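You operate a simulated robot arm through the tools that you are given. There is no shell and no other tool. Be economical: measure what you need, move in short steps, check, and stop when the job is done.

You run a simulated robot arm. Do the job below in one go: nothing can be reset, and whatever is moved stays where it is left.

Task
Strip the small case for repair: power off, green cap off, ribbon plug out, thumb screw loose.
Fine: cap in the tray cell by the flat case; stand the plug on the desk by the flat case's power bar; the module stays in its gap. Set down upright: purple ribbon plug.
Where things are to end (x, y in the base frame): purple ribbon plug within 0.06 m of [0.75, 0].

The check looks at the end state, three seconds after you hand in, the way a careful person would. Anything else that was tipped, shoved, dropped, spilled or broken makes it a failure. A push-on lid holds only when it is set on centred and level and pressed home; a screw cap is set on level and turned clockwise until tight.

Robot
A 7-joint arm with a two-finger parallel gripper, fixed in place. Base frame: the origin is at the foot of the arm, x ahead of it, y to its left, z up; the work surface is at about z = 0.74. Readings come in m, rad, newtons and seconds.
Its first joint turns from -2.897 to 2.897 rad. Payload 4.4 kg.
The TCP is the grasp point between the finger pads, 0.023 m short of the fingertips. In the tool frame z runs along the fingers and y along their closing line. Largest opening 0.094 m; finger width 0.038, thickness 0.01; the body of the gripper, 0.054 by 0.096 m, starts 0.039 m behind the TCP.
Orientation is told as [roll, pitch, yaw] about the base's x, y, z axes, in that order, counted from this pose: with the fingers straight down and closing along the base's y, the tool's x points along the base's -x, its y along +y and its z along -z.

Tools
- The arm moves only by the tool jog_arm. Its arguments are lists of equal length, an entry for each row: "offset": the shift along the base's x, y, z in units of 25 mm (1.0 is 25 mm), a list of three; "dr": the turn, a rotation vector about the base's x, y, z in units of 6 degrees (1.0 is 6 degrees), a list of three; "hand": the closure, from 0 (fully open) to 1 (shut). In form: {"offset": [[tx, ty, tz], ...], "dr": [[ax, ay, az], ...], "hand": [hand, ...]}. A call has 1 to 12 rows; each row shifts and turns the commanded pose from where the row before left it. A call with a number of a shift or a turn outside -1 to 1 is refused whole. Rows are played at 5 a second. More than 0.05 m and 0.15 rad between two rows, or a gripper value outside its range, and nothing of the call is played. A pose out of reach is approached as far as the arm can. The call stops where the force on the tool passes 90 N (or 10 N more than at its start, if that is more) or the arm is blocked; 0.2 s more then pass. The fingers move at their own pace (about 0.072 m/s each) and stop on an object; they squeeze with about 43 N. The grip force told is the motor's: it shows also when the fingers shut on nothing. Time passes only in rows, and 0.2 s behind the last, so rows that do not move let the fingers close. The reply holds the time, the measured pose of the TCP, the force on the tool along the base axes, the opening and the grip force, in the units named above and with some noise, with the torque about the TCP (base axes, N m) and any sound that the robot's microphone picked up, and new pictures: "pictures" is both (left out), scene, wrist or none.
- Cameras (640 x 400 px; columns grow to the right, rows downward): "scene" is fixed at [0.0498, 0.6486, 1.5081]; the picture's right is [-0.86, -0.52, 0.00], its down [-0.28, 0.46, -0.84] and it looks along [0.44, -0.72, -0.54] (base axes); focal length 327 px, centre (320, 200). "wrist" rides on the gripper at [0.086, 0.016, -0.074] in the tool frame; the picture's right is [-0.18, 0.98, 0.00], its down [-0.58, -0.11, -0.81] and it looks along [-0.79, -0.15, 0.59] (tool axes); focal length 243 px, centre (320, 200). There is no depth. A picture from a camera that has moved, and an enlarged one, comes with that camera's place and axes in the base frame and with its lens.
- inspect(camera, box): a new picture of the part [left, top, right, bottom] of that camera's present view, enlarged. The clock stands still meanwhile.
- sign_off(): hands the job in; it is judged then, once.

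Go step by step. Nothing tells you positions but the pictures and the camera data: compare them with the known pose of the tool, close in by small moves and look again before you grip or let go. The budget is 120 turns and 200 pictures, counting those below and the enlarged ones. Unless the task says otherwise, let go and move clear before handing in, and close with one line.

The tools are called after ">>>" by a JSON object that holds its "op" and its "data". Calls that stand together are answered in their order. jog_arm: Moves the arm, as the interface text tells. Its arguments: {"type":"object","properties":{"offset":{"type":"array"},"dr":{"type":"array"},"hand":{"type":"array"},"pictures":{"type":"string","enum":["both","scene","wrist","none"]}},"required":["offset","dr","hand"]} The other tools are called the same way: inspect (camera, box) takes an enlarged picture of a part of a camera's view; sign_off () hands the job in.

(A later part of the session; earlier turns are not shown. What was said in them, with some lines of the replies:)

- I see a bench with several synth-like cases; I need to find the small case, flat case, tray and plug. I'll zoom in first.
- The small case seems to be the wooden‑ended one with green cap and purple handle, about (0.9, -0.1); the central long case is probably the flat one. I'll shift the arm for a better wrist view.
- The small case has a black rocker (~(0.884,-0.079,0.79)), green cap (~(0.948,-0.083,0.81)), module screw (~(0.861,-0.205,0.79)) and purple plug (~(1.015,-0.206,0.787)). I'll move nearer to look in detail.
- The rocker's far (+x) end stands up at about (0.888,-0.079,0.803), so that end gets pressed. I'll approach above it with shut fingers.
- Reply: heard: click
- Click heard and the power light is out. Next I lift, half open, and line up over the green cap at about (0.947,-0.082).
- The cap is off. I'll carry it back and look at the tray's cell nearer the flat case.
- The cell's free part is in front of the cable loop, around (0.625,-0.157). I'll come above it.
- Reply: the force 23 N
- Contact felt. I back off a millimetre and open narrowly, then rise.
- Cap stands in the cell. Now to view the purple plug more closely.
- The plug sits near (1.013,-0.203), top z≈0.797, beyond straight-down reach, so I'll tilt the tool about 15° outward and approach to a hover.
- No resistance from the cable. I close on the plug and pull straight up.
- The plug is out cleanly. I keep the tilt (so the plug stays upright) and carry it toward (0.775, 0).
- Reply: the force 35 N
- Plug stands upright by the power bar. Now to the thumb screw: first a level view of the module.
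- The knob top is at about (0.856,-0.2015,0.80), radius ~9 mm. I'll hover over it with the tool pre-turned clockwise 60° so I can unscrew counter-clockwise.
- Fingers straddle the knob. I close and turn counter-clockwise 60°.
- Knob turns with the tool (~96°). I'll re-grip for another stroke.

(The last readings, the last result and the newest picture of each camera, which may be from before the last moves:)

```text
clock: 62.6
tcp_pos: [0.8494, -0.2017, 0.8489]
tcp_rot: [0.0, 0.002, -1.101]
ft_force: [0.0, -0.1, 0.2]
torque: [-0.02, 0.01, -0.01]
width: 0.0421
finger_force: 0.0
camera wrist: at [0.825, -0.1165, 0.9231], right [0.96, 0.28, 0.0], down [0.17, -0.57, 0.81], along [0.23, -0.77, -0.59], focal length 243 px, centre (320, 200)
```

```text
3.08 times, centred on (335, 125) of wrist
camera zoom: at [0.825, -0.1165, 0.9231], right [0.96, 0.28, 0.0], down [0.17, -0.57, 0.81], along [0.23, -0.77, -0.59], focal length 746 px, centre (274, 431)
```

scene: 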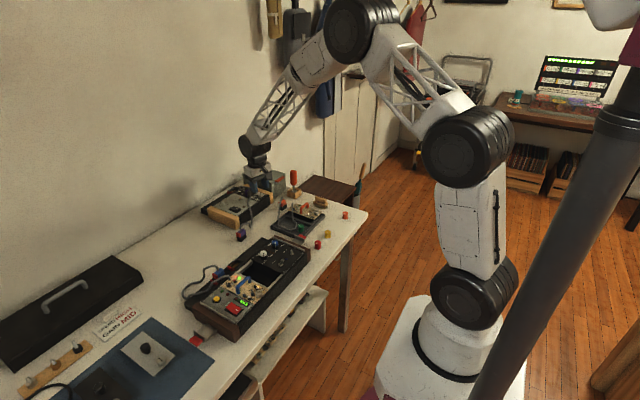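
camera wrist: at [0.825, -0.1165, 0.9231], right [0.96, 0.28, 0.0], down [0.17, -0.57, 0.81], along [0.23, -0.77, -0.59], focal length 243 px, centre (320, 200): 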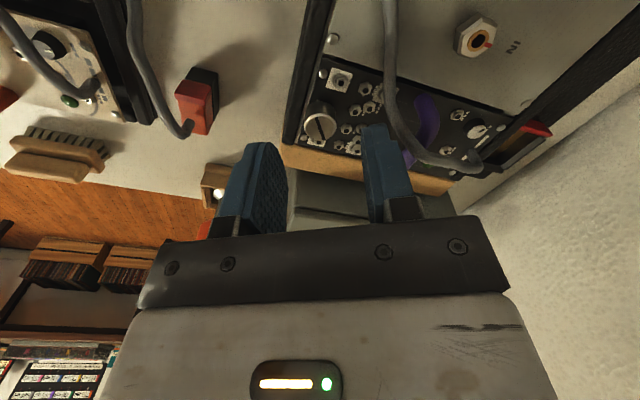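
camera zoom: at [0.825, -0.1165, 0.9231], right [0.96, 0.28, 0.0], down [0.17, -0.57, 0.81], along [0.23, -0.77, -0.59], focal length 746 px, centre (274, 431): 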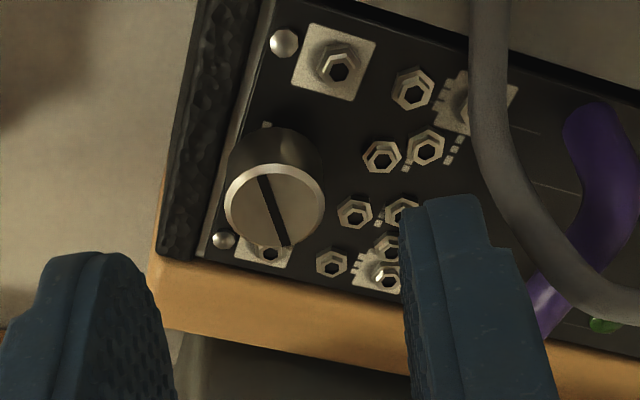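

Slot shows ~90° of turn. Second stroke.

>>> {"op": "jog_arm", "data": {"offset": [[0, 0, -0.6], [0, 0, -0.6], [0, 0, 0], [0, 0, 0], [0, 0, 0], [0, 0, 0], [0, 0, 0], [0, 0, 0], [0, 0, 0], [0, 0, 0], [0, 0, 0], [0, 0, 0]], "dr": [[0, 0, 0], [0, 0, 0], [0, 0, 0], [0, 0, 0], [0, 0, 0], [0, 0, 1], [0, 0, 1], [0, 0, 1], [0, 0, 1], [0, 0, 1], [0, 0, 1], [0, 0, 1]], "hand": [0.55, 0.55, 0.55, 1, 1, 1, 1, 1, 1, 1, 1, 1], "pictures": "none"}}

>>> {"op": "jog_arm", "data": {"offset": [[0, 0, 0], [0, 0, 0], [0, 0, 0], [0, 0, 0], [0, 0, 0], [0, 0, 0], [0, 0, 0], [0, 0, 0], [0, 0, 0], [0, 0, 0], [0, 0, 0]], "dr": [[0, 0, 1], [0, 0, 1], [0, 0, 1], [0, 0, 1], [0, 0, 1], [0, 0, 1], [0, 0, 1], [0, 0, 1], [0, 0, 1], [0, 0, 0], [0, 0, 0]], "hand": [1, 1, 1, 1, 1, 1, 1, 1, 1, 0.55, 0.55], "pictures": "none"}}

>>> {"op": "jog_arm", "data": {"offset": [[0, 0, 0.6], [0, 0, 0.6], [0, 0, 0], [0, 0, 0], [0, 0, 0], [0, 0, 0], [0, 0, 0], [0, 0, 0], [0, 0, 0], [0, 0, 0]], "dr": [[0, 0, 0], [0, 0, 0], [0, 0, -1], [0, 0, -1], [0, 0, -1], [0, 0, -1], [0, 0, -1], [0, 0, -1], [0, 0, -1], [0, 0, -1]], "hand": [0.55, 0.55, 0.55, 0.55, 0.55, 0.55, 0.55, 0.55, 0.55, 0.55], "pictures": "none"}}

>>> {"op": "inspect", "data": {"camera": "scene", "box": [245, 170, 275, 200]}}

>>> {"op": "jog_arm", "data": {"offset": [[0, 0, 0], [0, 0, 0], [0, 0, 0], [0, 0, 0], [0, 0, 0], [0, 0, 0], [0, 0, 0], [0, 0, 0], [0, 0, 0]], "dr": [[0, 0, -1], [0, 0, -1], [0, 0, -1], [0, 0, -1], [0, 0, -1], [0, 0, -1], [0, 0, -1], [0, 0, -1], [0, 0, 0]], "hand": [0.55, 0.55, 0.55, 0.55, 0.55, 0.55, 0.55, 0.55, 0.55], "pictures": "none"}}

>>> {"op": "inspect", "data": {"camera": "wrist", "box": [270, 60, 400, 190]}}

```text
clock: 65.2
tcp_pos: [0.8492, -0.2015, 0.8183]
tcp_rot: [0.0, 0.0, -0.367]
ft_force: [-0.4, -1.3, 3.4]
torque: [0.03, -0.18, -0.05]
width: 0.0168
finger_force: 43.0
```

```text
clock: 67.6
tcp_pos: [0.849, -0.2007, 0.8174]
tcp_rot: [0.0, 0.0, 0.576]
ft_force: [-0.3, -0.2, -0.2]
torque: [0.0, -0.01, 0.0]
width: 0.0424
finger_force: 0.0
```

```text
clock: 69.8
tcp_pos: [0.8492, -0.2018, 0.8485]
tcp_rot: [0.001, 0.001, -0.264]
ft_force: [0.6, 0.2, -0.3]
torque: [0.02, -0.02, -0.01]
width: 0.0423
finger_force: 0.2
```

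```text
13.33 times, centred on (260, 185) of scene
camera zoom: at [0.0498, 0.6486, 1.5081], right [-0.86, -0.52, 0.0], down [-0.28, 0.46, -0.84], along [0.44, -0.72, -0.54], focal length 4361 px, centre (1120, 400)
```

zoom: 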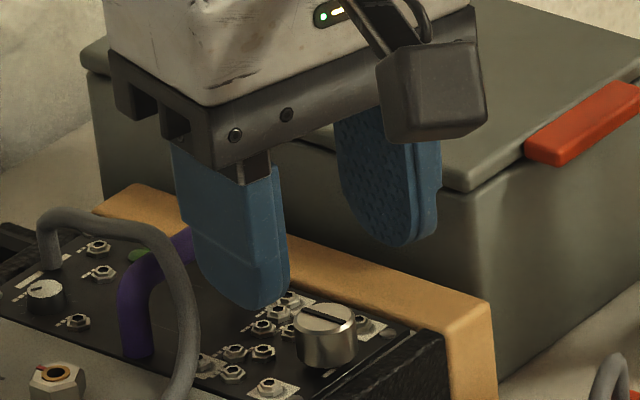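

```text
clock: 71.8
tcp_pos: [0.849, -0.2016, 0.8478]
tcp_rot: [0.0, 0.002, -1.102]
ft_force: [-0.1, -1.1, -1.1]
torque: [0.0, 0.0, -0.01]
width: 0.042
finger_force: 0.1
```

```text
3.08 times, centred on (335, 125) of wrist
camera zoom: at [0.8251, -0.1165, 0.9231], right [0.96, 0.28, 0.0], down [0.17, -0.57, 0.81], along [0.23, -0.77, -0.59], focal length 746 px, centre (274, 431)
```

zoom: 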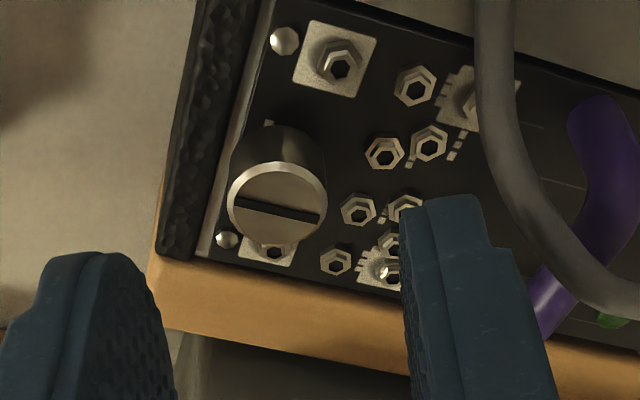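

The knob has turned ~190°; the module shifted about a millimetre within its gap, suggesting it's loosening. One more gentle stroke for certainty.

>>> {"op": "jog_arm", "data": {"offset": [[0.03, 0, -0.6], [0, 0, -0.6], [0, 0, 0], [0, 0, 0], [0, 0, 0], [0, 0, 0], [0, 0, 0], [0, 0, 0], [0, 0, 0], [0, 0, 0], [0, 0, 0], [0, 0, 0]], "dr": [[0, 0, 0], [0, 0, 0], [0, 0, 0], [0, 0, 0], [0, 0, 0], [0, 0, 1], [0, 0, 1], [0, 0, 1], [0, 0, 1], [0, 0, 1], [0, 0, 1], [0, 0, 1]], "hand": [0.55, 0.55, 0.55, 1, 1, 1, 1, 1, 1, 1, 1, 1], "pictures": "none"}}

>>> {"op": "jog_arm", "data": {"offset": [[0, 0, 0], [0, 0, 0], [0, 0, 0], [0, 0, 0], [0, 0, 0], [0, 0, 0], [0, 0, 0], [0, 0, 0], [0, 0, 0], [0, 0, 0], [0, 0, 0]], "dr": [[0, 0, 1], [0, 0, 1], [0, 0, 1], [0, 0, 1], [0, 0, 1], [0, 0, 1], [0, 0, 1], [0, 0, 1], [0, 0, 0.5], [0, 0, 0], [0, 0, 0]], "hand": [1, 1, 1, 1, 1, 1, 1, 1, 1, 0.55, 0.55], "pictures": "none"}}

>>> {"op": "jog_arm", "data": {"offset": [[0, 0, 0.4], [0, 0, 0.6], [0, 0, 0.8], [0, 0, 1], [0, 0, 1], [-0.8, 0.4, 0], [-0.8, 0.4, 0], [-0.8, 0.4, 0], [-0.8, 0.4, 0], [-0.8, 0.4, 0]], "dr": [[0, 0, 0], [0, 0, 0], [0, 0, 0], [0, 0, 0], [0, 0, 0], [0, 0, -1], [0, 0, -1], [0, 0, -1], [0, 0, -1], [0, 0, -1]], "hand": [0.55, 0.55, 0.55, 0.55, 0.55, 0.55, 0.55, 0.55, 0.55, 0.55]}}

>>> {"op": "inspect", "data": {"camera": "scene", "box": [235, 170, 275, 210]}}

>>> {"op": "inspect", "data": {"camera": "wrist", "box": [260, 80, 420, 220]}}

```text
clock: 74.4
tcp_pos: [0.8499, -0.2021, 0.8177]
tcp_rot: [-0.001, -0.001, -0.365]
ft_force: [0.3, 0.2, -0.7]
torque: [-0.04, 0.11, -0.1]
width: 0.0172
finger_force: 42.8
```

```text
clock: 76.8
tcp_pos: [0.8504, -0.2014, 0.8182]
tcp_rot: [-0.001, 0.001, 0.523]
ft_force: [0.6, 0.1, -0.3]
torque: [0.03, 0.02, 0.02]
width: 0.0424
finger_force: 0.1
```

```text
clock: 79.0
tcp_pos: [0.7493, -0.1526, 0.9134]
tcp_rot: [0.0, -0.001, -0.002]
ft_force: [-0.1, 0.1, 0.0]
torque: [0.03, 0.0, -0.02]
width: 0.0421
finger_force: 0.1
camera wrist: at [0.6639, -0.1343, 0.988], right [0.19, 0.98, 0.0], down [0.58, -0.11, 0.81], along [0.79, -0.15, -0.59], focal length 243 px, centre (320, 200)
```

scene: 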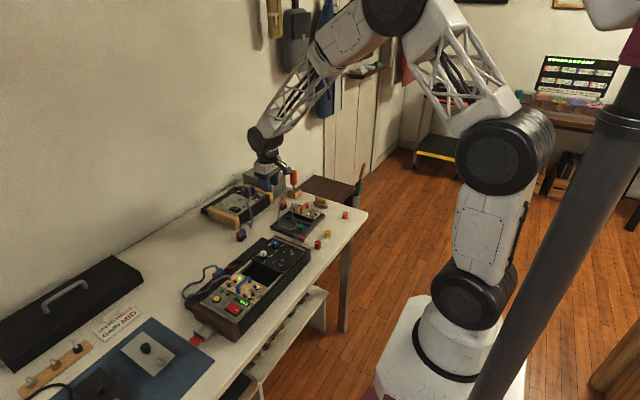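
wrist: 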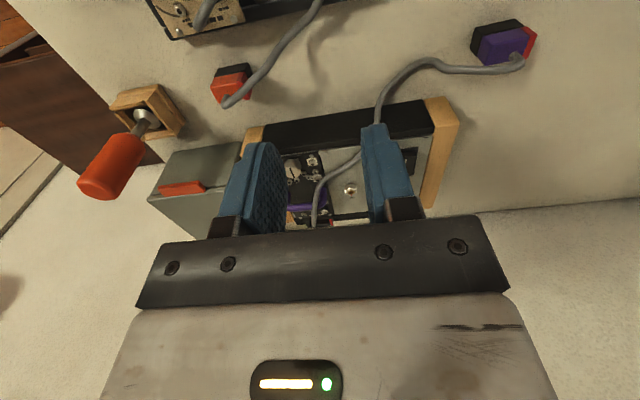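

```text
10.00 times, centred on (255, 190) of scene
camera zoom: at [0.0498, 0.6486, 1.5081], right [-0.86, -0.52, 0.0], down [-0.28, 0.46, -0.84], along [0.44, -0.72, -0.54], focal length 3271 px, centre (970, 300)
```

zoom: 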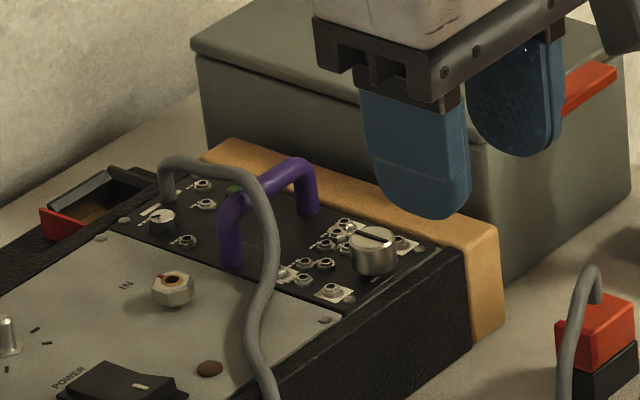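

```text
2.86 times, centred on (340, 150) of wrist
camera zoom: at [0.6639, -0.1343, 0.988], right [0.19, 0.98, 0.0], down [0.58, -0.11, 0.81], along [0.79, -0.15, -0.59], focal length 693 px, centre (263, 343)
```

zoom: 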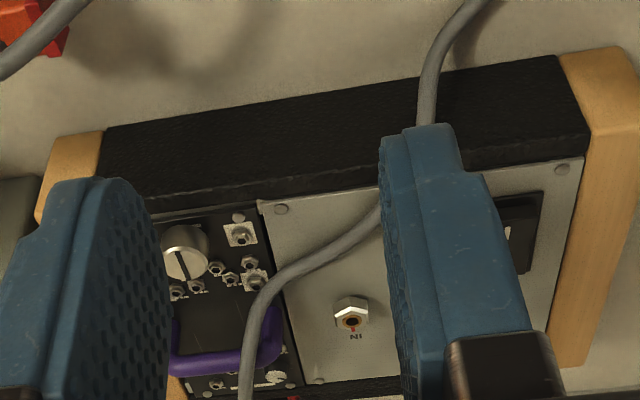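

>>> {"op": "inspect", "data": {"camera": "scene", "box": [195, 170, 335, 270]}}

>>> {"op": "inspect", "data": {"camera": "wrist", "box": [270, 140, 340, 230]}}

```text
4.00 times, centred on (265, 220) of scene
camera zoom: at [0.0498, 0.6486, 1.5081], right [-0.86, -0.52, 0.0], down [-0.28, 0.46, -0.84], along [0.44, -0.72, -0.54], focal length 1308 px, centre (540, 120)
```

zoom: 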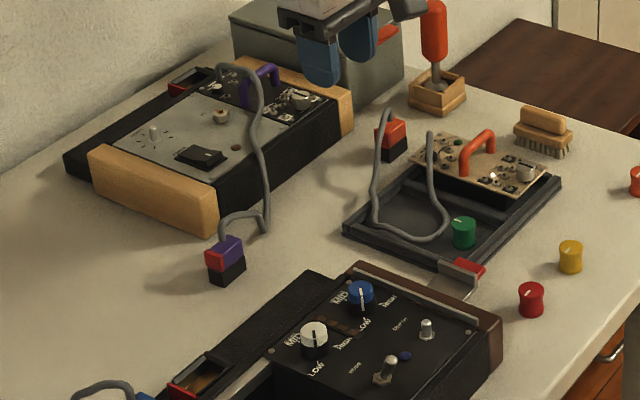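

```text
4.44 times, centred on (305, 185) of wrist
camera zoom: at [0.6639, -0.1343, 0.988], right [0.19, 0.98, 0.0], down [0.58, -0.11, 0.81], along [0.79, -0.15, -0.59], focal length 1078 px, centre (387, 267)
```

zoom: 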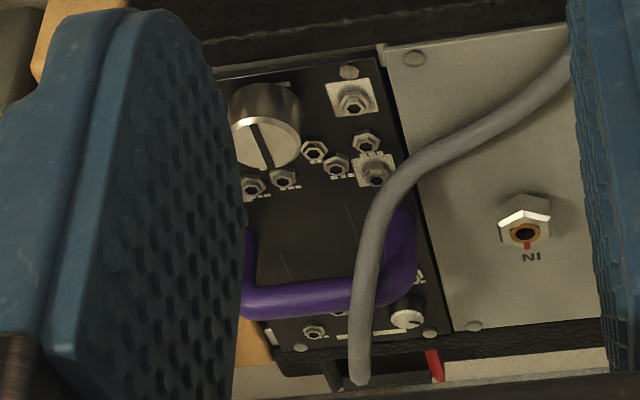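

Everything looks as intended: the power light is out, the green cap is in the tray cell, the plug stands at about (0.78, 0), and the module sits in its gap. The screw turned about 190° and then stopped. The arm is clear, so I'm handing in.

>>> {"op": "sign_off", "data": {}}

```text
The job is handed in.
```

I've stripped the small case and handed the job in: power off, green cap in the tray cell by the flat case, purple plug standing upright by the power bar, and thumb screw turned loose about 190° until it would go no further, with the module still in its gap (it shifted about 1 mm within it).
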